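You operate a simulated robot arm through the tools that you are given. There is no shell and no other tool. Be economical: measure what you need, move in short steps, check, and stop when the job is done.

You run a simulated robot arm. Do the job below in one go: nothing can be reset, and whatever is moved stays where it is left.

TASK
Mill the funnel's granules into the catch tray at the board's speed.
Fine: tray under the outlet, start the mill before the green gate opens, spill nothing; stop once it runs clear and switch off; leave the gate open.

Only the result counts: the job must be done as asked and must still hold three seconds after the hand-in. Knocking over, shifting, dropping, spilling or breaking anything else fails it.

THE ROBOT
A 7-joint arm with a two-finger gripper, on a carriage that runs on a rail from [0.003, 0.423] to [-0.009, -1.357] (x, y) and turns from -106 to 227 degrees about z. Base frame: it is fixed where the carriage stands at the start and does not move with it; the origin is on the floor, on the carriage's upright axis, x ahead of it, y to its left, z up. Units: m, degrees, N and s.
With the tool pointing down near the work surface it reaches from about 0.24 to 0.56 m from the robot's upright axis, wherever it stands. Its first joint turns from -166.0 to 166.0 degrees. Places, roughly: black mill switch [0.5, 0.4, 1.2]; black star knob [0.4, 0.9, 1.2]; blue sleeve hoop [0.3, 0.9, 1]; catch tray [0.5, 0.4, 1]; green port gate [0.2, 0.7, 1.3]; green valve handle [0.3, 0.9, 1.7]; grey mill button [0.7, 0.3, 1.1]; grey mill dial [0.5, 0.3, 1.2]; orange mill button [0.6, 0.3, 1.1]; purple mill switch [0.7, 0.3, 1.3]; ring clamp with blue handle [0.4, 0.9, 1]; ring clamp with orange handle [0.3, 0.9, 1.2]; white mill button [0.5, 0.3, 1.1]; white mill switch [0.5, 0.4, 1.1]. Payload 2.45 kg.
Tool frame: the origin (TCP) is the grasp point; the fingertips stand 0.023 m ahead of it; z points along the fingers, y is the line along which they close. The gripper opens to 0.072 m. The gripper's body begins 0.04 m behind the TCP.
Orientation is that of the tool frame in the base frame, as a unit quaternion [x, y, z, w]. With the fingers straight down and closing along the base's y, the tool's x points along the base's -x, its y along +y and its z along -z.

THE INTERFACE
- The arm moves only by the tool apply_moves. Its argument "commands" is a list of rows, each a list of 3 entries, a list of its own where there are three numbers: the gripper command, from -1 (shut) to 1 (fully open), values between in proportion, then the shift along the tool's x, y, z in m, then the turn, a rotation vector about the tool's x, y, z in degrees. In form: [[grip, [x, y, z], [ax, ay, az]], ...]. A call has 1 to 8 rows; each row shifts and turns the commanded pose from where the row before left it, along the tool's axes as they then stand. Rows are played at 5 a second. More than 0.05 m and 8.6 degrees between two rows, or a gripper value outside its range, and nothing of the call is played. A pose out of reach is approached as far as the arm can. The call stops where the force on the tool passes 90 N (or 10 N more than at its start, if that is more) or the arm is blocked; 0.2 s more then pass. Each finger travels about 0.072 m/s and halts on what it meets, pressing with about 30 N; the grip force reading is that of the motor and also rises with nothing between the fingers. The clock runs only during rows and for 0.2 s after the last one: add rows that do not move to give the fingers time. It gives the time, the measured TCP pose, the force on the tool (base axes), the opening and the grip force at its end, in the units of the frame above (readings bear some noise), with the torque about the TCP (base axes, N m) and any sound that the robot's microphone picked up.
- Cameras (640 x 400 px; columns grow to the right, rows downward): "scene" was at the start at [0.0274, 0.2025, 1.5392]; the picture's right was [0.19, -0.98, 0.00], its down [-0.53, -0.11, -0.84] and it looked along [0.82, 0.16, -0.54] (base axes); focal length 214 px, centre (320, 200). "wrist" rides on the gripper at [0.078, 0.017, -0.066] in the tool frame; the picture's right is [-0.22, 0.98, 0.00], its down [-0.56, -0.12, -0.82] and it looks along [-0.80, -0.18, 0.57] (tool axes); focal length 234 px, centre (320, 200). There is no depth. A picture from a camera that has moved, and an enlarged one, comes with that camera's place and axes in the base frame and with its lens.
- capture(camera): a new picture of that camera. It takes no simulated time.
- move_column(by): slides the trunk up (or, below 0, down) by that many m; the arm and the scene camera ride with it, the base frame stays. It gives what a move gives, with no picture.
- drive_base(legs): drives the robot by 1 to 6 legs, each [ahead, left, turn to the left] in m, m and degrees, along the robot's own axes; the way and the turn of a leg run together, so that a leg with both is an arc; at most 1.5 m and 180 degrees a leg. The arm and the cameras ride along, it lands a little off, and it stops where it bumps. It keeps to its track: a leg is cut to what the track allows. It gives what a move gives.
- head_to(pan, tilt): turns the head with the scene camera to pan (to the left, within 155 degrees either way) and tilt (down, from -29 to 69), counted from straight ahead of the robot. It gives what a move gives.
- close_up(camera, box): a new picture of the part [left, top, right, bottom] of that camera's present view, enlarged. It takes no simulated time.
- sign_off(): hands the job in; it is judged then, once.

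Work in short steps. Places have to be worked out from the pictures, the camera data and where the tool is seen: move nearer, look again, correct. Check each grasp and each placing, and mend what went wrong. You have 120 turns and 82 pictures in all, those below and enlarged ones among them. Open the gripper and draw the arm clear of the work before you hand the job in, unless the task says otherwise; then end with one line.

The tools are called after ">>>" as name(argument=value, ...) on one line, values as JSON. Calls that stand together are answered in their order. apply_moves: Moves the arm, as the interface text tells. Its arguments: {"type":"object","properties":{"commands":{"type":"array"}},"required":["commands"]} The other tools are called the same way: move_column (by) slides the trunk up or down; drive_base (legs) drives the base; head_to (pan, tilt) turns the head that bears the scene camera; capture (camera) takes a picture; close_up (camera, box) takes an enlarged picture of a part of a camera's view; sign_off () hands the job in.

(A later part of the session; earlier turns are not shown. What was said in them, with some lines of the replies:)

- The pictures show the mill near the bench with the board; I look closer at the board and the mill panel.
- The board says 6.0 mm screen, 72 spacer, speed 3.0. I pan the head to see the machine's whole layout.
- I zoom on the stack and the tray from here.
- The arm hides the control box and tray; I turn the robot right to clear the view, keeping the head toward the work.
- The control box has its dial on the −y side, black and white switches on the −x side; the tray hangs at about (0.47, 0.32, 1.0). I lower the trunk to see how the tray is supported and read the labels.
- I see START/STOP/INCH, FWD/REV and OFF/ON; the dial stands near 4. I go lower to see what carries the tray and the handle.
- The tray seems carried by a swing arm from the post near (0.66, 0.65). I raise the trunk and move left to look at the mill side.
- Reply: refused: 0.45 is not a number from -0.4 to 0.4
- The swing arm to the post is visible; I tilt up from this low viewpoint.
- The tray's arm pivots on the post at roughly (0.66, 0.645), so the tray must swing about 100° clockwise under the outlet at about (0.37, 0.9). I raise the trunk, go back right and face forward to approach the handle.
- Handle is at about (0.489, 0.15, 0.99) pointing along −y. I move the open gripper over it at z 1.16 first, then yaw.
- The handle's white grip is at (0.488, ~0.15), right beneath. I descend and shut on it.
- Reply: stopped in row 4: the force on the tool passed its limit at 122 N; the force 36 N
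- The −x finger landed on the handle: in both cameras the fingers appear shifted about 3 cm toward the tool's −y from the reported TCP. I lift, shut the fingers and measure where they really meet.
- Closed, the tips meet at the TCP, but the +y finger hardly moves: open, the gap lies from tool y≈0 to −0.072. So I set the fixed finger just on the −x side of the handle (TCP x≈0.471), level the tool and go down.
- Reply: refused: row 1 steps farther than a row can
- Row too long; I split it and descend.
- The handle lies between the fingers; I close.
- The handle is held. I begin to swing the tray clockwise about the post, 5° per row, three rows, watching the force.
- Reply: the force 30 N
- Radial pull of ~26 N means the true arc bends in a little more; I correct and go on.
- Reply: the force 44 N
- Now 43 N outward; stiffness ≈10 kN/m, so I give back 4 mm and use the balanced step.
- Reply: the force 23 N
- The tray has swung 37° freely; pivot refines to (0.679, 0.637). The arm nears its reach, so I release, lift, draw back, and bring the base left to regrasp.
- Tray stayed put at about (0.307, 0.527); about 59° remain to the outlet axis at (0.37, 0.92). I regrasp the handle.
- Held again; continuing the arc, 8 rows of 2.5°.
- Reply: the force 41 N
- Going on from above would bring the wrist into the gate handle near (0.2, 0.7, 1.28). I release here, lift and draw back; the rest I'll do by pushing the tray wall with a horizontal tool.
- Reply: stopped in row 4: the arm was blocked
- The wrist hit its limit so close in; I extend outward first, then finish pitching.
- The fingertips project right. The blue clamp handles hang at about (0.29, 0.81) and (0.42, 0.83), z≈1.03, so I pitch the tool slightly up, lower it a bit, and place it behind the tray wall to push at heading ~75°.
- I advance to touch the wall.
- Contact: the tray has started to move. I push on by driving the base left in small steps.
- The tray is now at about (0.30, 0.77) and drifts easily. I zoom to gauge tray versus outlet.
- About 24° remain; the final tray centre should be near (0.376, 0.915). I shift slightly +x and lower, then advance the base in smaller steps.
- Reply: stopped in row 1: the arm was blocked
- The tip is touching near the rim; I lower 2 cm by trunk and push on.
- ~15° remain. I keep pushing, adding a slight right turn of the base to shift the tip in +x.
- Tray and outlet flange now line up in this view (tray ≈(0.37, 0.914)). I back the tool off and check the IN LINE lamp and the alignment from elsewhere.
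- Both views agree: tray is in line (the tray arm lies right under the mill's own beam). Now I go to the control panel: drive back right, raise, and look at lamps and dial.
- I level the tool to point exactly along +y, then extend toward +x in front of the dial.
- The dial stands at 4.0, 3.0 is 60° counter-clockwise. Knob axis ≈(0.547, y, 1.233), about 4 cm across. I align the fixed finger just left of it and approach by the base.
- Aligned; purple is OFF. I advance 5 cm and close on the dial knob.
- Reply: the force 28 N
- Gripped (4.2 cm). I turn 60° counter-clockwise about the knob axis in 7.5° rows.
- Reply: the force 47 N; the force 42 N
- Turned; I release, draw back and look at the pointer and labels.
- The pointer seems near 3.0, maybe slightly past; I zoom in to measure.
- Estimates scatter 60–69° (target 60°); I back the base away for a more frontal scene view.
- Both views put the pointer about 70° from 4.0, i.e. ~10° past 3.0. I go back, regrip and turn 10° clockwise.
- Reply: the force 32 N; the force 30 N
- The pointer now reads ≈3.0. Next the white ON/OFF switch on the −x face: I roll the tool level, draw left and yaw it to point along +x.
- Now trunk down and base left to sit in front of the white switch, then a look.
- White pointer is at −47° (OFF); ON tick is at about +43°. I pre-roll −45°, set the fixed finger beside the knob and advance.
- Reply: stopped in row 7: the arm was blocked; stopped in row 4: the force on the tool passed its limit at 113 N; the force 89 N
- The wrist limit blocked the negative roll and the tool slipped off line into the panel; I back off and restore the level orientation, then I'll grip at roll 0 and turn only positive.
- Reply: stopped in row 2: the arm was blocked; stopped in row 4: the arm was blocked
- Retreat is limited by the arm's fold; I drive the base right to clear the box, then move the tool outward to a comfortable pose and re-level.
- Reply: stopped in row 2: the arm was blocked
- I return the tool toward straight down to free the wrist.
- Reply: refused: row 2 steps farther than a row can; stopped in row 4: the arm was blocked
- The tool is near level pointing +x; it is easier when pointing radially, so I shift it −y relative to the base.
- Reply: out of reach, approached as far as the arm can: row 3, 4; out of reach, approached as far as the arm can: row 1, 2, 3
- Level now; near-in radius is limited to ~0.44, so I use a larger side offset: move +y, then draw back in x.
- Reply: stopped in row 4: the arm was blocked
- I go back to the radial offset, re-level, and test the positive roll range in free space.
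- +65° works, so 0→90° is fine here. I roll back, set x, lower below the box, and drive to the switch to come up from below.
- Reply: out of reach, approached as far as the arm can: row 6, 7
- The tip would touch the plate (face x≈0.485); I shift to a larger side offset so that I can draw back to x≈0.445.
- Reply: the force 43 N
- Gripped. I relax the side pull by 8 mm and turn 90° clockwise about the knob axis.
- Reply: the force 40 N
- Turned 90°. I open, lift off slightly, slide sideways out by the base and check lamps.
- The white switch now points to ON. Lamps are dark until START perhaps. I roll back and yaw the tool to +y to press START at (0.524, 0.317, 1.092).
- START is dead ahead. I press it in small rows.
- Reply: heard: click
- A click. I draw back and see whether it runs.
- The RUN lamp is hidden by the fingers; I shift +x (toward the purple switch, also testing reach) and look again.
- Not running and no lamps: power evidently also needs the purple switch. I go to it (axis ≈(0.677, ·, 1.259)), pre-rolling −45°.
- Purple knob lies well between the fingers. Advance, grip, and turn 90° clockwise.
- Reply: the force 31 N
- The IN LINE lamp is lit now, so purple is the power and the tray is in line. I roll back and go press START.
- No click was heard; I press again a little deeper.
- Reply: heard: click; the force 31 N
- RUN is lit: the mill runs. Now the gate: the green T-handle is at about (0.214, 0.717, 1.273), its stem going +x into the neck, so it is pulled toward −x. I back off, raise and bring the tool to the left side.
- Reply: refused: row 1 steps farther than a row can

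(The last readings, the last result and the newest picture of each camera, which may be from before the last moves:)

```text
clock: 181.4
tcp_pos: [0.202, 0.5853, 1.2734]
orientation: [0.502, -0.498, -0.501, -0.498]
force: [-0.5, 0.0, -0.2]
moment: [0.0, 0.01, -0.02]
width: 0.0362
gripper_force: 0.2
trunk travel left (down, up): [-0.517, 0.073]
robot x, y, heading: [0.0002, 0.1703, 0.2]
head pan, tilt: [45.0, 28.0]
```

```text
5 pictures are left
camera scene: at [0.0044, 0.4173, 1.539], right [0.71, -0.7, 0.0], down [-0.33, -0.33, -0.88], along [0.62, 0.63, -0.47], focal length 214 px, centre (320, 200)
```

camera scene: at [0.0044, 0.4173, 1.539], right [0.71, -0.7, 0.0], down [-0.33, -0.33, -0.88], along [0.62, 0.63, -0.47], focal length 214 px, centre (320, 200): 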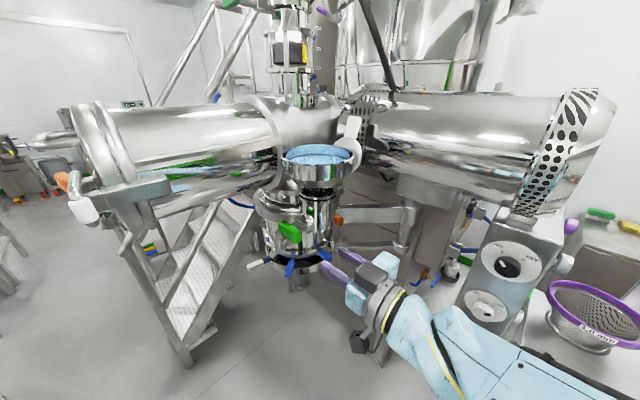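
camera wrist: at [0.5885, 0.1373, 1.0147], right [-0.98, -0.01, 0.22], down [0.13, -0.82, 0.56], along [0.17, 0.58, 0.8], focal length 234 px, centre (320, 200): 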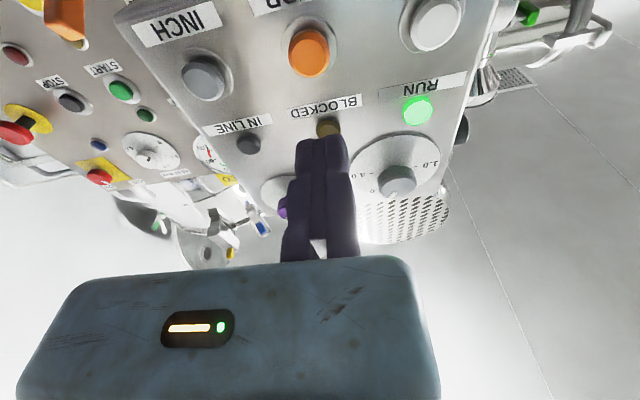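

Handle confirmed at (0.215, 0.72, 1.273). I shift 5 mm −x, advance, and check alignment with the wrist camera before straddling.

>>> apply_moves(commands=[[0, [0, 0.005, 0.03], [0, 0, 0]], [0, [0, 0, 0.03], [0, 0, 0]], [0, [0, 0, 0.01], [0, 0, 0]]])

>>> capture(camera="wrist")

```text
clock: 182.2
tcp_pos: [0.1977, 0.6529, 1.2738]
orientation: [0.503, -0.498, -0.502, -0.498]
force: [0.3, 1.0, -0.4]
moment: [0.03, -0.01, 0.0]
width: 0.0359
gripper_force: 0.0
trunk travel left (down, up): [-0.517, 0.073]
robot x, y, heading: [-0.0048, 0.1696, 0.4]
head pan, tilt: [45.0, 28.0]
```

```text
4 pictures are left
camera wrist: at [0.18, 0.5884, 1.1968], right [-0.98, -0.01, 0.22], down [0.13, -0.82, 0.56], along [0.17, 0.58, 0.8], focal length 234 px, centre (320, 200)
```

wrist: 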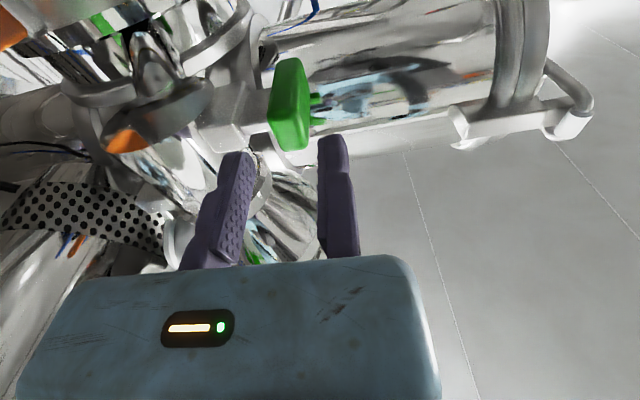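

Block spans x 0.204–0.226 between the fingers. I advance until the tips overlap the block's edge, then close.

>>> apply_moves(commands=[[0, [0, 0, 0.012], [0, 0, 0]], [0, [0, 0, 0.008], [0, 0, 0]], [0, [0, 0, 0.004], [0, 0, 0]], [0, [0, 0, 0], [0, 0, 0]]])

>>> apply_moves(commands=[[-1, [0, 0, 0], [0, 0, 0]], [-1, [0, 0, 0], [0, 0, 0]], [-1, [0, 0, 0], [0, 0, 0]]])

```text
clock: 183.2
tcp_pos: [0.1975, 0.6739, 1.2733]
orientation: [0.502, -0.498, -0.502, -0.498]
force: [-0.1, -18.9, -4.5]
moment: [-0.1, 0.12, -0.83]
width: 0.0354
gripper_force: 0.1
trunk travel left (down, up): [-0.517, 0.073]
robot x, y, heading: [0.0016, 0.1663, 0.4]
head pan, tilt: [45.0, 28.0]
```

```text
clock: 184.0
tcp_pos: [0.1955, 0.6761, 1.2737]
orientation: [0.503, -0.497, -0.502, -0.498]
force: [-1.3, -22.1, -4.4]
moment: [-0.3, 0.41, -0.47]
width: 0.0179
gripper_force: 42.8
trunk travel left (down, up): [-0.517, 0.073]
robot x, y, heading: [-0.002, 0.1668, 0.2]
head pan, tilt: [45.0, 28.0]
```

Gripped something 18 mm wide — the handle's edge. I ease the push and pull toward −x in small rows.

>>> apply_moves(commands=[[-1, [0, 0.005, -0.001], [0, 0, 0]], [-1, [0, 0.008, 0], [0, 0, 0]], [-1, [0, 0.008, 0], [0, 0, 0]]])

```text
clock: 184.8
tcp_pos: [0.1734, 0.6754, 1.2732]
orientation: [0.503, -0.498, -0.502, -0.498]
force: [-0.7, -4.0, -7.0]
moment: [-0.46, 0.59, -0.88]
width: 0.018
gripper_force: 42.8
trunk travel left (down, up): [-0.517, 0.073]
robot x, y, heading: [0.0011, 0.1672, 0.2]
head pan, tilt: [45.0, 28.0]
```

It slides out with the grip. I continue to the stop.

>>> apply_moves(commands=[[-1, [0, 0.01, 0], [0, 0, 0]], [-1, [0, 0.01, 0], [0, 0, 0]], [-1, [0, 0.01, 0], [0, 0, 0]], [-1, [0, 0.01, 0], [0, 0, 0]]])

```text
clock: 185.8
tcp_pos: [0.1463, 0.6768, 1.2745]
orientation: [-0.498, 0.502, 0.5, 0.5]
force: [45.6, 9.7, 7.6]
moment: [0.44, -0.3, -0.47]
width: 0.0359
gripper_force: 45.5
trunk travel left (down, up): [-0.517, 0.073]
robot x, y, heading: [0.0007, 0.1667, 0.1]
head pan, tilt: [45.0, 28.0]
```

It has reached a stop (45 N). I relax the pull, open and look at gate, funnel and tray.

>>> apply_moves(commands=[[-1, [0, -0.006, 0], [0, 0, 0]], [0.6, [0, 0, 0], [0, 0, 0]], [0.6, [0, 0, 0], [0, 0, 0]], [0.6, [0, 0, -0.03], [0, 0, 0]], [0.6, [0, 0, -0.04], [0, 0, 0]]])

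>>> close_up(camera="scene", box=[230, 130, 390, 290])

```text
clock: 187.0
tcp_pos: [0.1411, 0.6051, 1.2739]
orientation: [0.503, -0.497, -0.502, -0.498]
force: [-0.1, 0.3, -0.1]
moment: [0.01, 0.02, 0.02]
width: 0.0577
gripper_force: 0.0
trunk travel left (down, up): [-0.517, 0.073]
robot x, y, heading: [0.0032, 0.168, 0.2]
head pan, tilt: [45.0, 28.0]
```

```text
2.50 times, centred on (310, 210) of scene
camera zoom: at [0.0043, 0.4172, 1.539], right [0.71, -0.7, 0.0], down [-0.33, -0.33, -0.88], along [0.62, 0.63, -0.47], focal length 536 px, centre (345, 175)
```

zoom: 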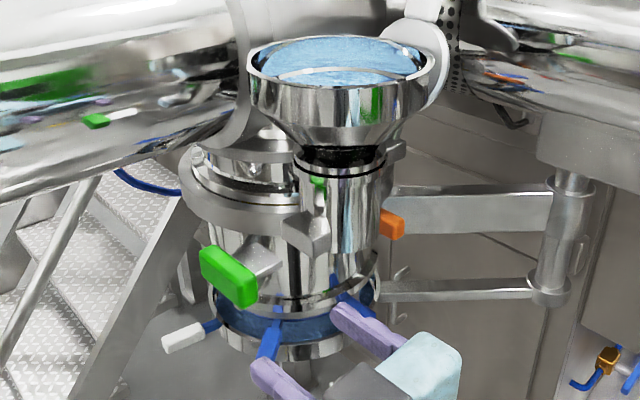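

The funnel's level is already falling and the tray is in line. I return toward the panel meanwhile, to be ready at STOP.

>>> drive_base(legs=[[0, -0.38, 0]])

>>> apply_moves(commands=[[-1, [0, -0.039, -0.03], [0, 0, 0]], [-1, [0, -0.039, -0.03], [0, 0, 0]], [-1, [0, -0.039, -0.03], [0, 0, 0]], [-1, [0, -0.039, -0.03], [0, 0, 0]], [-1, [0, -0.039, -0.03], [0, 0, 0]], [-1, [0, -0.039, -0.03], [0, 0, 0]], [-1, [0, -0.039, -0.03], [0, 0, 0]], [-1, [0, -0.039, -0.03], [0, 0, 0]]])

>>> apply_moves(commands=[[-1, [0, -0.039, -0.03], [0, 0, 0]], [-1, [0, -0.039, -0.03], [0, 0, 0]], [-1, [0, -0.039, -0.02], [0, 0, 0]], [-1, [0, -0.039, -0.02], [0, 0, 0]]])

>>> move_column(by=-0.184)

>>> drive_base(legs=[[0, 0.2, 0]])

```text
clock: 189.5
tcp_pos: [0.1379, 0.224, 1.2742]
orientation: [0.504, -0.496, -0.502, -0.498]
force: [0.3, 0.1, 1.4]
moment: [0.0, 0.0, 0.02]
width: 0.0577
gripper_force: 0.1
trunk travel left (down, up): [-0.517, 0.073]
robot x, y, heading: [-0.0011, -0.215, 0.4]
head pan, tilt: [45.0, 28.0]
```

```text
clock: 191.3
tcp_pos: [0.4552, -0.0139, 1.2768]
orientation: [0.503, -0.497, -0.503, -0.497]
force: [-0.2, -0.7, 0.9]
moment: [0.05, -0.01, -0.01]
width: 0.0
gripper_force: 28.4
trunk travel left (down, up): [-0.517, 0.073]
robot x, y, heading: [-0.0019, -0.2146, 0.4]
head pan, tilt: [45.0, 28.0]
```

```text
clock: 192.3
tcp_pos: [0.6129, -0.1086, 1.273]
orientation: [0.503, -0.497, -0.502, -0.497]
force: [0.4, 0.0, 0.6]
moment: [0.01, 0.0, 0.03]
width: 0.0001
gripper_force: 28.5
trunk travel left (down, up): [-0.517, 0.073]
robot x, y, heading: [-0.0013, -0.2126, 0.5]
head pan, tilt: [45.0, 28.0]
```

```text
clock: 194.3
tcp_pos: [0.6114, -0.1078, 1.0899]
orientation: [0.503, -0.497, -0.503, -0.497]
force: [0.5, -0.2, -0.4]
moment: [0.0, 0.01, -0.01]
width: 0.0003
gripper_force: 28.9
trunk travel left (down, up): [-0.333, 0.257]
robot x, y, heading: [-0.003, -0.2089, 0.4]
head pan, tilt: [45.0, 28.0]
```

```text
clock: 195.9
tcp_pos: [0.6144, 0.0893, 1.0899]
orientation: [-0.502, 0.498, 0.502, 0.498]
force: [0.6, 0.3, -0.1]
moment: [-0.03, -0.03, -0.02]
width: 0.0002
gripper_force: 28.4
trunk travel left (down, up): [-0.333, 0.257]
robot x, y, heading: [0.0024, -0.0128, 0.6]
head pan, tilt: [45.0, 28.0]
```

I wait in front of the STOP button while the funnel empties, listening.

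>>> apply_moves(commands=[[-1, [0, 0, 0], [0, 0, 0]], [-1, [0, 0, 0], [0, 0, 0]], [-1, [0, 0, 0], [0, 0, 0]], [-1, [0, 0, 0], [0, 0, 0]], [-1, [0, 0, 0], [0, 0, 0]], [-1, [0, 0, 0], [0, 0, 0]], [-1, [0, 0, 0], [0, 0, 0]], [-1, [0, 0, 0], [0, 0, 0]]])

>>> apply_moves(commands=[[-1, [0, 0, 0], [0, 0, 0]], [-1, [0, 0, 0], [0, 0, 0]], [-1, [0, 0, 0], [0, 0, 0]], [-1, [0, 0, 0], [0, 0, 0]], [-1, [0, 0, 0], [0, 0, 0]], [-1, [0, 0, 0], [0, 0, 0]], [-1, [0, 0, 0], [0, 0, 0]], [-1, [0, 0, 0], [0, 0, 0]]])

>>> apply_moves(commands=[[-1, [0, 0, 0], [0, 0, 0]], [-1, [0, 0, 0], [0, 0, 0]], [-1, [0, 0, 0], [0, 0, 0]], [-1, [0, 0, 0], [0, 0, 0]], [-1, [0, 0, 0], [0, 0, 0]], [-1, [0, 0, 0], [0, 0, 0]], [-1, [0, 0, 0], [0, 0, 0]], [-1, [0, 0, 0], [0, 0, 0]]])

>>> apply_moves(commands=[[-1, [0, 0, 0], [0, 0, 0]], [-1, [0, 0, 0], [0, 0, 0]], [-1, [0, 0, 0], [0, 0, 0]], [-1, [0, 0, 0], [0, 0, 0]], [-1, [0, 0, 0], [0, 0, 0]], [-1, [0, 0, 0], [0, 0, 0]], [-1, [0, 0, 0], [0, 0, 0]], [-1, [0, 0, 0], [0, 0, 0]]])

>>> apply_moves(commands=[[-1, [0, 0, 0], [0, 0, 0]], [-1, [0, 0, 0], [0, 0, 0]], [-1, [0, 0, 0], [0, 0, 0]], [-1, [0, 0, 0], [0, 0, 0]], [-1, [0, 0, 0], [0, 0, 0]], [-1, [0, 0, 0], [0, 0, 0]], [-1, [0, 0, 0], [0, 0, 0]], [-1, [0, 0, 0], [0, 0, 0]]])

>>> apply_moves(commands=[[-1, [0, 0, 0], [0, 0, 0]], [-1, [0, 0, 0], [0, 0, 0]], [-1, [0, 0, 0], [0, 0, 0]], [-1, [0, 0, 0], [0, 0, 0]], [-1, [0, 0, 0], [0, 0, 0]], [-1, [0, 0, 0], [0, 0, 0]], [-1, [0, 0, 0], [0, 0, 0]], [-1, [0, 0, 0], [0, 0, 0]]])

```text
clock: 197.7
tcp_pos: [0.6136, 0.0916, 1.0892]
orientation: [0.502, -0.498, -0.502, -0.498]
force: [-0.2, -0.3, -0.1]
moment: [-0.01, 0.02, 0.01]
width: 0.0
gripper_force: 28.5
trunk travel left (down, up): [-0.333, 0.257]
robot x, y, heading: [0.0003, -0.0158, 0.2]
head pan, tilt: [45.0, 28.0]
```

```text
clock: 199.5
tcp_pos: [0.613, 0.0903, 1.0898]
orientation: [0.503, -0.498, -0.501, -0.499]
force: [-0.1, -0.2, 0.1]
moment: [-0.02, -0.04, -0.03]
width: 0.0001
gripper_force: 28.8
trunk travel left (down, up): [-0.333, 0.257]
robot x, y, heading: [0.0007, -0.0164, 0.4]
head pan, tilt: [45.0, 28.0]
```

```text
clock: 201.3
tcp_pos: [0.614, 0.0902, 1.0897]
orientation: [0.502, -0.498, -0.502, -0.498]
force: [0.0, 0.1, 0.7]
moment: [-0.03, -0.01, -0.01]
width: 0.0
gripper_force: 28.2
trunk travel left (down, up): [-0.333, 0.257]
robot x, y, heading: [-0.0031, -0.0149, 0.5]
head pan, tilt: [45.0, 28.0]
```

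```text
clock: 203.1
tcp_pos: [0.615, 0.0901, 1.0895]
orientation: [0.503, -0.497, -0.502, -0.498]
force: [-0.2, 0.4, -0.4]
moment: [-0.02, -0.02, 0.02]
width: 0.0
gripper_force: 28.8
trunk travel left (down, up): [-0.333, 0.257]
robot x, y, heading: [-0.0009, -0.0152, 0.3]
head pan, tilt: [45.0, 28.0]
```

```text
clock: 204.9
tcp_pos: [0.6138, 0.0902, 1.0897]
orientation: [0.503, -0.498, -0.502, -0.498]
force: [-0.6, -0.7, -0.1]
moment: [0.0, -0.01, 0.02]
width: 0.0
gripper_force: 28.8
trunk travel left (down, up): [-0.333, 0.257]
robot x, y, heading: [-0.0036, -0.0179, 0.2]
head pan, tilt: [45.0, 28.0]
```

```text
clock: 206.7
tcp_pos: [0.6137, 0.0903, 1.0902]
orientation: [0.503, -0.497, -0.502, -0.498]
force: [0.4, -0.1, -0.2]
moment: [0.01, 0.01, 0.01]
width: 0.0
gripper_force: 28.3
trunk travel left (down, up): [-0.333, 0.257]
robot x, y, heading: [-0.0006, -0.0163, 0.6]
head pan, tilt: [45.0, 28.0]
```

I raise the trunk for a look into the funnel from above.

>>> move_column(by=0.25)

>>> head_to(pan=55, tilt=25)

>>> close_up(camera="scene", box=[230, 130, 410, 260])

```text
clock: 209.3
tcp_pos: [0.6129, 0.0893, 1.3392]
orientation: [0.503, -0.497, -0.503, -0.497]
force: [0.4, -0.1, 0.0]
moment: [-0.04, 0.0, -0.05]
width: 0.0001
gripper_force: 28.8
trunk travel left (down, up): [-0.583, 0.007]
robot x, y, heading: [-0.0007, -0.0163, 0.6]
head pan, tilt: [45.0, 28.0]
```

```text
clock: 210.0
tcp_pos: [0.6134, 0.0903, 1.3394]
orientation: [0.503, -0.497, -0.502, -0.498]
force: [-0.4, 0.4, -0.3]
moment: [-0.02, -0.03, 0.0]
width: 0.0001
gripper_force: 28.1
trunk travel left (down, up): [-0.583, 0.007]
robot x, y, heading: [0.0002, -0.0176, 0.2]
head pan, tilt: [55.0, 25.0]
```

```text
3.08 times, centred on (320, 195) of scene
camera zoom: at [-0.0088, 0.2455, 1.6098], right [0.82, -0.57, 0.0], down [-0.24, -0.35, -0.91], along [0.52, 0.75, -0.42], focal length 660 px, centre (320, 215)
```

zoom: 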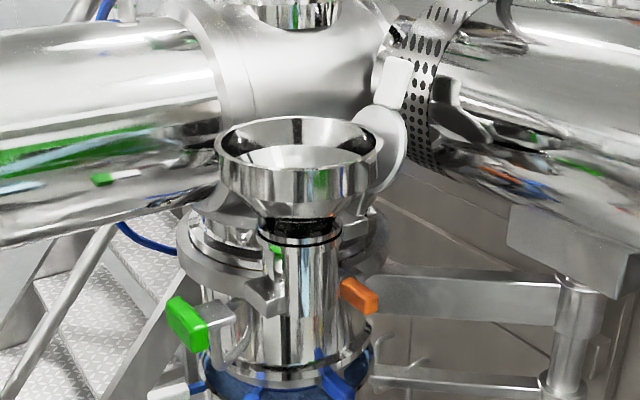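

The funnel is empty and the tray holds the blue product. I go back down, allow some seconds for the chamber to clear, and press STOP.

>>> move_column(by=-0.25)

>>> apply_moves(commands=[[-1, [0, 0.002, 0], [0, 0, 0]], [-1, [0, 0, 0], [0, 0, 0]], [-1, [0, 0, 0], [0, 0, 0]], [-1, [0, 0, 0], [0, 0, 0]], [-1, [0, 0, 0], [0, 0, 0]], [-1, [0, 0, 0], [0, 0, 0]], [-1, [0, 0, 0], [0, 0, 0]], [-1, [0, 0, 0], [0, 0, 0]]])

>>> apply_moves(commands=[[-1, [0, 0, 0], [0, 0, 0]], [-1, [0, 0, 0], [0, 0, 0]], [-1, [0, 0, 0], [0, 0, 0]], [-1, [0, 0, 0], [0, 0, 0]], [-1, [0, 0, 0], [0, 0, 0]], [-1, [0, 0, 0], [0, 0, 0]], [-1, [0, 0, 0], [0, 0, 0]], [-1, [0, 0, 0], [0, 0, 0]]])

>>> apply_moves(commands=[[-1, [0, 0, 0], [0, 0, 0]], [-1, [0, 0, 0], [0, 0, 0]], [-1, [0, 0, 0], [0, 0, 0]], [-1, [0, 0, 0], [0, 0, 0]], [-1, [0, 0, 0], [0, 0, 0]], [-1, [0, 0, 0], [0, 0, 0]], [-1, [0, 0, 0], [0, 0, 0]], [-1, [0, 0, 0], [0, 0, 0]]])

>>> drive_base(legs=[[0, 0.14, 0]])

```text
clock: 212.6
tcp_pos: [0.6134, 0.0883, 1.0898]
orientation: [0.503, -0.498, -0.502, -0.498]
force: [-0.2, -0.2, 0.0]
moment: [-0.01, -0.01, -0.01]
width: 0.0
gripper_force: 28.8
trunk travel left (down, up): [-0.333, 0.257]
robot x, y, heading: [0.0013, -0.0146, 0.5]
head pan, tilt: [55.0, 25.0]
```

```text
clock: 214.4
tcp_pos: [0.6113, 0.0898, 1.0902]
orientation: [0.503, -0.497, -0.502, -0.498]
force: [1.0, 0.4, -0.2]
moment: [-0.02, 0.02, -0.02]
width: 0.0001
gripper_force: 28.4
trunk travel left (down, up): [-0.333, 0.257]
robot x, y, heading: [-0.0019, -0.0154, 0.2]
head pan, tilt: [55.0, 25.0]
```

```text
clock: 216.2
tcp_pos: [0.6112, 0.0906, 1.0899]
orientation: [0.504, -0.497, -0.502, -0.498]
force: [0.0, 0.4, 0.1]
moment: [-0.02, 0.04, -0.02]
width: 0.0001
gripper_force: 28.6
trunk travel left (down, up): [-0.333, 0.257]
robot x, y, heading: [0.0021, -0.0161, 0.4]
head pan, tilt: [55.0, 25.0]
```

```text
clock: 218.0
tcp_pos: [0.6116, 0.0893, 1.0913]
orientation: [0.503, -0.497, -0.502, -0.498]
force: [-1.1, -1.0, -0.2]
moment: [0.0, 0.01, 0.03]
width: 0.0
gripper_force: 28.4
trunk travel left (down, up): [-0.333, 0.257]
robot x, y, heading: [0.0004, -0.0157, 0.1]
head pan, tilt: [55.0, 25.0]
```

```text
clock: 219.4
tcp_pos: [0.6126, 0.2296, 1.0903]
orientation: [0.503, -0.497, -0.502, -0.498]
force: [0.5, -0.1, 0.2]
moment: [0.0, 0.0, 0.0]
width: 0.0
gripper_force: 28.3
trunk travel left (down, up): [-0.333, 0.257]
robot x, y, heading: [-0.0007, 0.1287, 0.2]
head pan, tilt: [55.0, 25.0]
```

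>>> apply_moves(commands=[[-1, [0, 0.002, 0.04], [0, 0, 0]], [-1, [0, 0, 0.018], [0, 0, 0]], [-1, [0, 0, 0.008], [0, 0, 0]], [-1, [0, 0, 0.005], [0, 0, 0]], [-1, [0, 0, 0], [0, 0, 0]]])

```text
clock: 220.6
tcp_pos: [0.6098, 0.2969, 1.0897]
orientation: [0.502, -0.498, -0.5, -0.5]
force: [-3.4, -22.0, 2.4]
moment: [0.02, -0.2, 0.02]
width: 0.0058
gripper_force: 27.7
trunk travel left (down, up): [-0.333, 0.257]
robot x, y, heading: [-0.0004, 0.1216, 0.3]
head pan, tilt: [55.0, 25.0]
heard: click
```

Click at STOP. I draw back and go to the purple switch, rolled +45°, to turn it back to OFF.

>>> apply_moves(commands=[[-1, [0, 0, -0.045], [0, 0, 0]], [-1, [0, -0.026, -0.04], [0, 0, 0]], [1, [0, -0.026, 0], [0, 0, 0]], [1, [0, 0, 0], [0, 0, 7.5]], [1, [0, 0, 0], [0, 0, 7.5]], [1, [0, 0, 0], [0, 0, 7.5]]])

>>> apply_moves(commands=[[1, [0, 0, 0], [0, 0, 7.5]], [1, [0, 0, 0], [0, 0, 7.5]], [1, [0, 0, 0], [0, 0, 7.5]]])

>>> move_column(by=0.186)

```text
clock: 222.0
tcp_pos: [0.6638, 0.2162, 1.0901]
orientation: [-0.395, 0.587, 0.589, 0.39]
force: [-0.4, -0.1, -0.4]
moment: [0.0, 0.0, 0.02]
width: 0.0719
gripper_force: 0.1
trunk travel left (down, up): [-0.333, 0.257]
robot x, y, heading: [-0.0018, 0.127, 0.3]
head pan, tilt: [55.0, 25.0]
```

```text
clock: 222.8
tcp_pos: [0.6627, 0.2148, 1.0919]
orientation: [-0.274, 0.652, 0.655, 0.267]
force: [0.2, -1.2, 1.3]
moment: [0.0, 0.06, 0.0]
width: 0.0719
gripper_force: 0.0
trunk travel left (down, up): [-0.333, 0.257]
robot x, y, heading: [0.0023, 0.1242, 0.2]
head pan, tilt: [55.0, 25.0]
```

```text
clock: 224.8
tcp_pos: [0.6635, 0.2152, 1.2762]
orientation: [-0.275, 0.651, 0.654, 0.268]
force: [0.2, 0.0, 0.0]
moment: [0.0, -0.01, 0.02]
width: 0.072
gripper_force: 0.1
trunk travel left (down, up): [-0.519, 0.071]
robot x, y, heading: [0.004, 0.1263, 0.1]
head pan, tilt: [55.0, 25.0]
```

>>> apply_moves(commands=[[1, [0, 0, 0.04], [0, 0, 0]], [1, [0, 0, 0.036], [0, 0, 0]], [-1, [0, 0, 0], [0, 0, 0]], [-1, [0, 0, 0], [0, 0, 0]], [-1, [0, 0, 0], [0, 0, 0]], [-1, [0, -0.004, 0], [0, 0, 0]]])

>>> apply_moves(commands=[[-1, [0.00248, -0.0002, 0], [0, 0, -7.5]], [-1, [0.00248, -0.0002, 0], [0, 0, -7.5]], [-1, [0.00248, -0.0002, 0], [0, 0, -7.5]], [-1, [0.00248, -0.0002, 0], [0, 0, -7.5]], [-1, [0.00248, -0.0002, 0], [0, 0, -7.5]], [-1, [0.00248, -0.0002, 0], [0, 0, -7.5]]])

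>>> apply_moves(commands=[[-1, [0.00248, -0.0002, 0], [0, 0, -7.5]], [-1, [0.00248, -0.0002, 0], [0, 0, -7.5]], [-1, [0.00248, -0.0002, 0], [0, 0, -7.5]], [-1, [0.00248, -0.0002, 0], [0, 0, -7.5]], [-1, [0.00248, -0.0002, 0], [0, 0, -7.5]], [-1, [0.00248, -0.0002, 0], [0, 0, -7.5]]])

>>> apply_moves(commands=[[1, [0, 0, 0], [0, 0, 0]], [1, [0, 0, 0], [0, 0, 0]], [1, [0, 0, 0], [0, 0, 0]], [1, [0, 0, -0.04], [0, 0, 0]], [1, [0, 0, -0.04], [0, 0, 0]]])

>>> capture(camera="wrist")

```text
clock: 226.2
tcp_pos: [0.6659, 0.2923, 1.2701]
orientation: [-0.274, 0.652, 0.654, 0.267]
force: [5.7, 4.5, -11.1]
moment: [0.22, 0.08, -1.02]
width: 0.0376
gripper_force: 44.8
trunk travel left (down, up): [-0.519, 0.071]
robot x, y, heading: [0.0019, 0.1248, 0.1]
head pan, tilt: [55.0, 25.0]
```

```text
clock: 227.6
tcp_pos: [0.6604, 0.2927, 1.257]
orientation: [0.503, -0.498, -0.501, -0.497]
force: [-2.3, 1.4, -28.4]
moment: [-1.18, 0.51, -0.49]
width: 0.0378
gripper_force: 45.0
trunk travel left (down, up): [-0.519, 0.071]
robot x, y, heading: [-0.0002, 0.1241, 0.3]
head pan, tilt: [55.0, 25.0]
```

```text
clock: 229.0
tcp_pos: [0.6678, 0.2919, 1.2447]
orientation: [0.656, -0.267, -0.273, -0.651]
force: [1.1, 4.8, -31.7]
moment: [-1.1, 0.63, -0.92]
width: 0.0378
gripper_force: 44.8
trunk travel left (down, up): [-0.519, 0.071]
robot x, y, heading: [0.0033, 0.1228, 0.3]
head pan, tilt: [55.0, 25.0]
```

```text
clock: 230.2
tcp_pos: [0.6675, 0.21, 1.2477]
orientation: [0.654, -0.268, -0.272, -0.653]
force: [-0.7, -0.1, -0.1]
moment: [-0.02, -0.01, 0.01]
width: 0.0721
gripper_force: 0.0
trunk travel left (down, up): [-0.519, 0.071]
robot x, y, heading: [-0.0008, 0.1243, 0.3]
head pan, tilt: [55.0, 25.0]
```

```text
1 pictures are left
camera wrist: at [0.7102, 0.1457, 1.1823], right [-0.84, -0.01, -0.54], down [-0.3, -0.82, 0.48], along [-0.44, 0.57, 0.69], focal length 234 px, centre (320, 200)
```

wrist: 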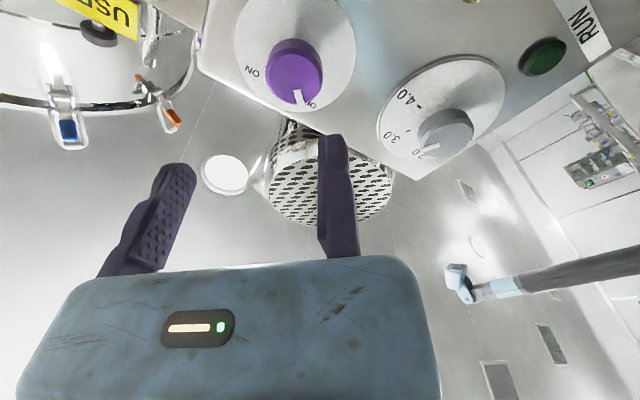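

RUN is dark and purple is back at OFF. The white switch proved not needed; I return it to its original OFF as well, retracing my earlier path: first back to the free zone and the earlier arm pose.

>>> drive_base(legs=[[0, -0.398, 0]])

>>> apply_moves(commands=[[1, [0, 0, 0], [0, 0, 7.5]], [1, [0, 0, 0], [0, 0, 7.5]], [1, [0, 0, 0], [0, 0, 7.5]], [1, [0, 0, 0], [0, 0, 7.5]], [1, [0, 0, 0], [0, 0, 7.5]], [1, [0, 0, 0], [0, 0, 7.5]]])

>>> apply_moves(commands=[[1, [0, 0.042, 0.009], [0, 0, 0]], [1, [0, 0.042, 0.009], [0, 0, 0]], [1, [0, 0.042, 0.008], [0, 0, 0]], [1, [0, 0.041, 0.008], [0, 0, 0]]])

>>> move_column(by=-0.113)

```text
clock: 232.7
tcp_pos: [0.6637, -0.1825, 1.246]
orientation: [0.655, -0.266, -0.274, -0.651]
force: [0.2, 0.5, -0.4]
moment: [-0.01, 0.0, -0.02]
width: 0.072
gripper_force: 0.0
trunk travel left (down, up): [-0.519, 0.071]
robot x, y, heading: [0.0015, -0.2725, 0.3]
head pan, tilt: [55.0, 25.0]
```

```text
clock: 234.1
tcp_pos: [0.6653, -0.1826, 1.2477]
orientation: [-0.504, 0.497, 0.504, 0.496]
force: [-0.4, -0.7, 1.0]
moment: [0.01, 0.03, 0.01]
width: 0.0723
gripper_force: 0.0
trunk travel left (down, up): [-0.519, 0.071]
robot x, y, heading: [-0.0011, -0.2712, 0.6]
head pan, tilt: [55.0, 25.0]
```

```text
clock: 235.1
tcp_pos: [0.4952, -0.1484, 1.2472]
orientation: [0.503, -0.497, -0.503, -0.497]
force: [0.4, 0.5, -0.3]
moment: [0.0, -0.02, 0.01]
width: 0.0719
gripper_force: 0.1
trunk travel left (down, up): [-0.519, 0.071]
robot x, y, heading: [-0.0034, -0.2763, 0.3]
head pan, tilt: [55.0, 25.0]
```

```text
clock: 236.6
tcp_pos: [0.4951, -0.148, 1.1335]
orientation: [0.504, -0.496, -0.503, -0.497]
force: [0.2, -0.1, 0.2]
moment: [-0.02, -0.02, -0.02]
width: 0.0721
gripper_force: 0.1
trunk travel left (down, up): [-0.406, 0.184]
robot x, y, heading: [0.0045, -0.2739, 0.6]
head pan, tilt: [55.0, 25.0]
```

Matches the earlier pose. Now the reverse yaw to +x, then roll +90°.

>>> apply_moves(commands=[[1, [0, 0, 0], [8.2, 0, 0]], [1, [0, 0, 0], [8.2, 0, 0]], [1, [0, 0, 0], [8.2, 0, 0]], [1, [0, 0, 0], [8.2, 0, 0]], [1, [0, 0, 0], [8.2, 0, 0]], [1, [0, 0, 0], [8.2, 0, 0]], [1, [0, 0, 0], [8.2, 0, 0]], [1, [0, 0, 0], [8.2, 0, 0]]])

>>> apply_moves(commands=[[1, [0, 0, 0], [8.2, 0, 0]], [1, [0, 0, 0], [8.2, 0, 0]], [1, [0, 0, -0.01], [8, 0, 0]]])

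>>> apply_moves(commands=[[1, [0, 0, 0], [0, 0, 8.2]], [1, [0, 0, 0], [0, 0, 8.2]], [1, [0, 0, 0], [0, 0, 8.2]], [1, [0, 0, 0], [0, 0, 8.2]], [1, [0, 0, 0], [0, 0, 8.2]], [1, [0, 0, 0], [0, 0, 8.2]], [1, [0, 0, 0], [0, 0, 8.2]], [1, [0, 0, 0], [0, 0, 8.2]]])

```text
clock: 238.4
tcp_pos: [0.4964, -0.1484, 1.1343]
orientation: [-0.154, 0.69, 0.153, 0.691]
force: [0.6, -0.1, 0.2]
moment: [0.01, -0.01, 0.03]
width: 0.0719
gripper_force: 0.0
trunk travel left (down, up): [-0.406, 0.184]
robot x, y, heading: [-0.0024, -0.2738, 0.5]
head pan, tilt: [55.0, 25.0]
```

```text
clock: 239.2
tcp_pos: [0.486, -0.1508, 1.1339]
orientation: [-0.007, 0.706, 0.004, 0.708]
force: [-0.3, 0.3, 0.3]
moment: [0.0, 0.04, 0.0]
width: 0.0723
gripper_force: 0.1
trunk travel left (down, up): [-0.406, 0.184]
robot x, y, heading: [-0.0036, -0.2734, 0.4]
head pan, tilt: [55.0, 25.0]
```

```text
clock: 241.0
tcp_pos: [0.4865, -0.1499, 1.1341]
orientation: [0.38, 0.596, 0.387, 0.593]
force: [0.1, 0.9, 0.7]
moment: [-0.02, 0.03, -0.01]
width: 0.0721
gripper_force: 0.0
trunk travel left (down, up): [-0.406, 0.184]
robot x, y, heading: [-0.0036, -0.2769, 0.3]
head pan, tilt: [55.0, 25.0]
```

>>> apply_moves(commands=[[1, [0, 0, -0.011], [0, 0, 8.2]], [1, [0, 0, -0.011], [0, 0, 8.2]], [1, [0, 0, -0.011], [0, 0, 8.2]], [1, [0, 0, -0.011], [0, 0, 0]]])

```text
clock: 242.0
tcp_pos: [0.4413, -0.1495, 1.1341]
orientation: [0.498, 0.501, 0.505, 0.496]
force: [-0.1, -0.6, 0.4]
moment: [-0.03, -0.02, -0.02]
width: 0.072
gripper_force: 0.2
trunk travel left (down, up): [-0.406, 0.184]
robot x, y, heading: [-0.0018, -0.2737, 0.5]
head pan, tilt: [55.0, 25.0]
```

Pose as at the earlier exit. I raise 5 mm for clearance and slide in sideways over the white knob.

>>> move_column(by=0.005)

>>> drive_base(legs=[[0, 0.52, 0]])

```text
clock: 242.5
tcp_pos: [0.4401, -0.151, 1.1385]
orientation: [0.497, 0.502, 0.504, 0.497]
force: [1.0, -0.5, 0.3]
moment: [-0.01, 0.04, 0.01]
width: 0.0718
gripper_force: 0.3
trunk travel left (down, up): [-0.411, 0.179]
robot x, y, heading: [-0.0003, -0.2682, 0.4]
head pan, tilt: [55.0, 25.0]
```

```text
clock: 245.6
tcp_pos: [0.4434, 0.359, 1.14]
orientation: [0.495, 0.504, 0.506, 0.495]
force: [0.6, -0.4, 0.9]
moment: [0.0, -0.02, 0.01]
width: 0.0722
gripper_force: 0.1
trunk travel left (down, up): [-0.411, 0.179]
robot x, y, heading: [0.0021, 0.2387, 1.0]
head pan, tilt: [55.0, 25.0]
```

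>>> apply_moves(commands=[[1, [0.02, 0, 0], [0, 0, 0]], [-1, [0, 0, 0], [0, 0, 0]], [-1, [0, 0, 0], [0, 0, 0]], [-1, [0, 0, 0], [0, 0, 0]], [-1, [0, -0.009, 0], [0, 0, 0]], [-1, [0, 0, 0], [0, 0, 0]]])

```text
clock: 247.0
tcp_pos: [0.4438, 0.3791, 1.1294]
orientation: [0.497, 0.505, 0.505, 0.493]
force: [-11.2, -2.1, -28.9]
moment: [-0.06, 0.8, -0.38]
width: 0.0372
gripper_force: 44.5
trunk travel left (down, up): [-0.411, 0.179]
robot x, y, heading: [0.0007, 0.2388, 0.8]
head pan, tilt: [55.0, 25.0]
```

Gripped at 37 mm as before; turning 90° counter-clockwise back to OFF.

>>> apply_moves(commands=[[-1, [0.00248, -0.0012, 0], [0, 0, -7.5]], [-1, [0.00248, -0.0007, 0], [0, 0, -7.5]], [-1, [0.00248, -0.0002, 0], [0, 0, -7.5]], [-1, [0.00248, -0.0002, 0], [0, 0, -7.5]], [-1, [0.00248, -0.0002, 0], [0, 0, -7.5]], [-1, [0.00248, -0.0002, 0], [0, 0, -7.5]]])

>>> apply_moves(commands=[[-1, [0.00248, -0.0002, 0], [0, 0, -7.5]], [-1, [0.00248, -0.0002, 0], [0, 0, -7.5]], [-1, [0.00248, -0.0002, 0], [0, 0, -7.5]], [-1, [0.00248, -0.0002, 0], [0, 0, -7.5]], [-1, [0.00248, -0.0002, 0], [0, 0, -7.5]], [-1, [0.00248, -0.0002, 0], [0, 0, -7.5]]])

>>> apply_moves(commands=[[1, [0, 0, 0], [0, 0, 0]], [1, [0, 0, 0], [0, 0, 0]], [1, [0, 0, 0], [0, 0, 0]], [1, [0, 0.01, 0], [0, 0, 0]]])

```text
clock: 248.4
tcp_pos: [0.4443, 0.3926, 1.1234]
orientation: [0.264, 0.655, 0.277, 0.652]
force: [-2.7, 3.3, -4.8]
moment: [0.11, 1.39, 0.3]
width: 0.0375
gripper_force: 44.9
trunk travel left (down, up): [-0.411, 0.179]
robot x, y, heading: [-0.0016, 0.2341, 1.0]
head pan, tilt: [55.0, 25.0]
```

```text
clock: 249.8
tcp_pos: [0.4429, 0.3996, 1.1101]
orientation: [-0.008, 0.705, 0.008, 0.709]
force: [10.2, 9.8, 13.9]
moment: [0.04, 0.68, -0.15]
width: 0.0375
gripper_force: 45.1
trunk travel left (down, up): [-0.411, 0.179]
robot x, y, heading: [0.0001, 0.2336, 1.0]
head pan, tilt: [55.0, 25.0]
```

```text
clock: 250.8
tcp_pos: [0.4427, 0.406, 1.1095]
orientation: [-0.005, 0.707, 0.008, 0.707]
force: [-0.6, 0.4, 0.3]
moment: [-0.01, 0.0, -0.02]
width: 0.0718
gripper_force: 0.1
trunk travel left (down, up): [-0.411, 0.179]
robot x, y, heading: [-0.0006, 0.2363, 1.1]
head pan, tilt: [55.0, 25.0]
```

Released. I lower out from under the knob, drive clear, and take the last picture as a final check.

>>> move_column(by=-0.11)

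>>> drive_base(legs=[[0, -0.4, 0]])

>>> move_column(by=0.25)

>>> head_to(pan=45, tilt=22)

>>> close_up(camera="scene", box=[170, 110, 430, 290])

```text
clock: 252.2
tcp_pos: [0.4426, 0.4081, 0.9996]
orientation: [-0.007, 0.707, 0.008, 0.707]
force: [-0.5, 0.4, 1.0]
moment: [0.01, 0.01, 0.02]
width: 0.072
gripper_force: 0.1
trunk travel left (down, up): [-0.301, 0.289]
robot x, y, heading: [-0.0033, 0.2327, 1.0]
head pan, tilt: [55.0, 25.0]
```

```text
clock: 254.7
tcp_pos: [0.4387, 0.016, 0.999]
orientation: [-0.008, 0.706, 0.011, 0.708]
force: [0.3, -0.5, 0.1]
moment: [0.01, -0.02, -0.03]
width: 0.0717
gripper_force: 0.0
trunk travel left (down, up): [-0.301, 0.289]
robot x, y, heading: [-0.0024, -0.1591, 1.3]
head pan, tilt: [55.0, 25.0]
```

```text
clock: 257.3
tcp_pos: [0.4387, 0.0156, 1.2494]
orientation: [-0.008, 0.707, 0.01, 0.707]
force: [-0.4, 0.5, -0.5]
moment: [0.0, 0.01, 0.02]
width: 0.072
gripper_force: 0.0
trunk travel left (down, up): [-0.551, 0.039]
robot x, y, heading: [-0.0001, -0.1613, 1.2]
head pan, tilt: [55.0, 25.0]
```

```text
clock: 258.0
tcp_pos: [0.4385, 0.0161, 1.2501]
orientation: [-0.009, 0.707, 0.011, 0.708]
force: [-0.8, 0.6, -0.3]
moment: [0.01, 0.02, 0.02]
width: 0.0718
gripper_force: 0.1
trunk travel left (down, up): [-0.551, 0.039]
robot x, y, heading: [-0.0023, -0.1606, 1.4]
head pan, tilt: [45.0, 22.0]
```

```text
2.22 times, centred on (300, 200) of scene
camera zoom: at [-0.0011, 0.0909, 1.5826], right [0.72, -0.69, 0.0], down [-0.26, -0.27, -0.93], along [0.64, 0.67, -0.37], focal length 477 px, centre (364, 200)
```

zoom: 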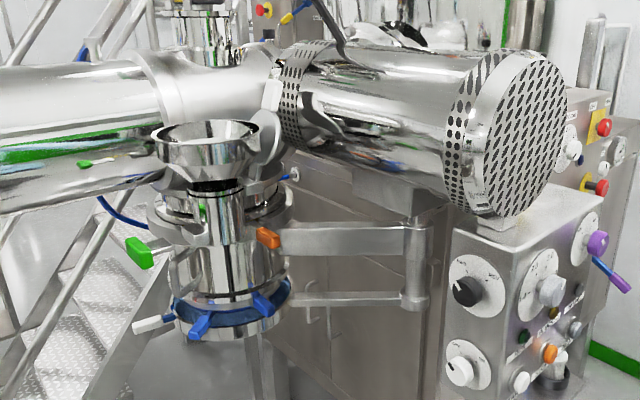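

The last view shows the funnel empty, the gate drawn open, the tray with product under the outlet, lamps dark, the white and purple switches off, and the arm clear with the gripper open. I hand in.

>>> sign_off()

```text
The job is handed in.
```

I milled the funnel's granules into the tray at about 3.0, then stopped the mill and switched it off. The gate is open and the arm is clear. I set the dial by eye, and the pointer reads within a few degrees of the mark. The last pictures show the funnel empty, the product in the tray under the outlet, no visible spill and the lamps dark. On the way I also turned the white switch on; the mill ran only once purple was on too, so I turned both off at the end. I also bumped the panel once beside the white switch, with no visible damage.
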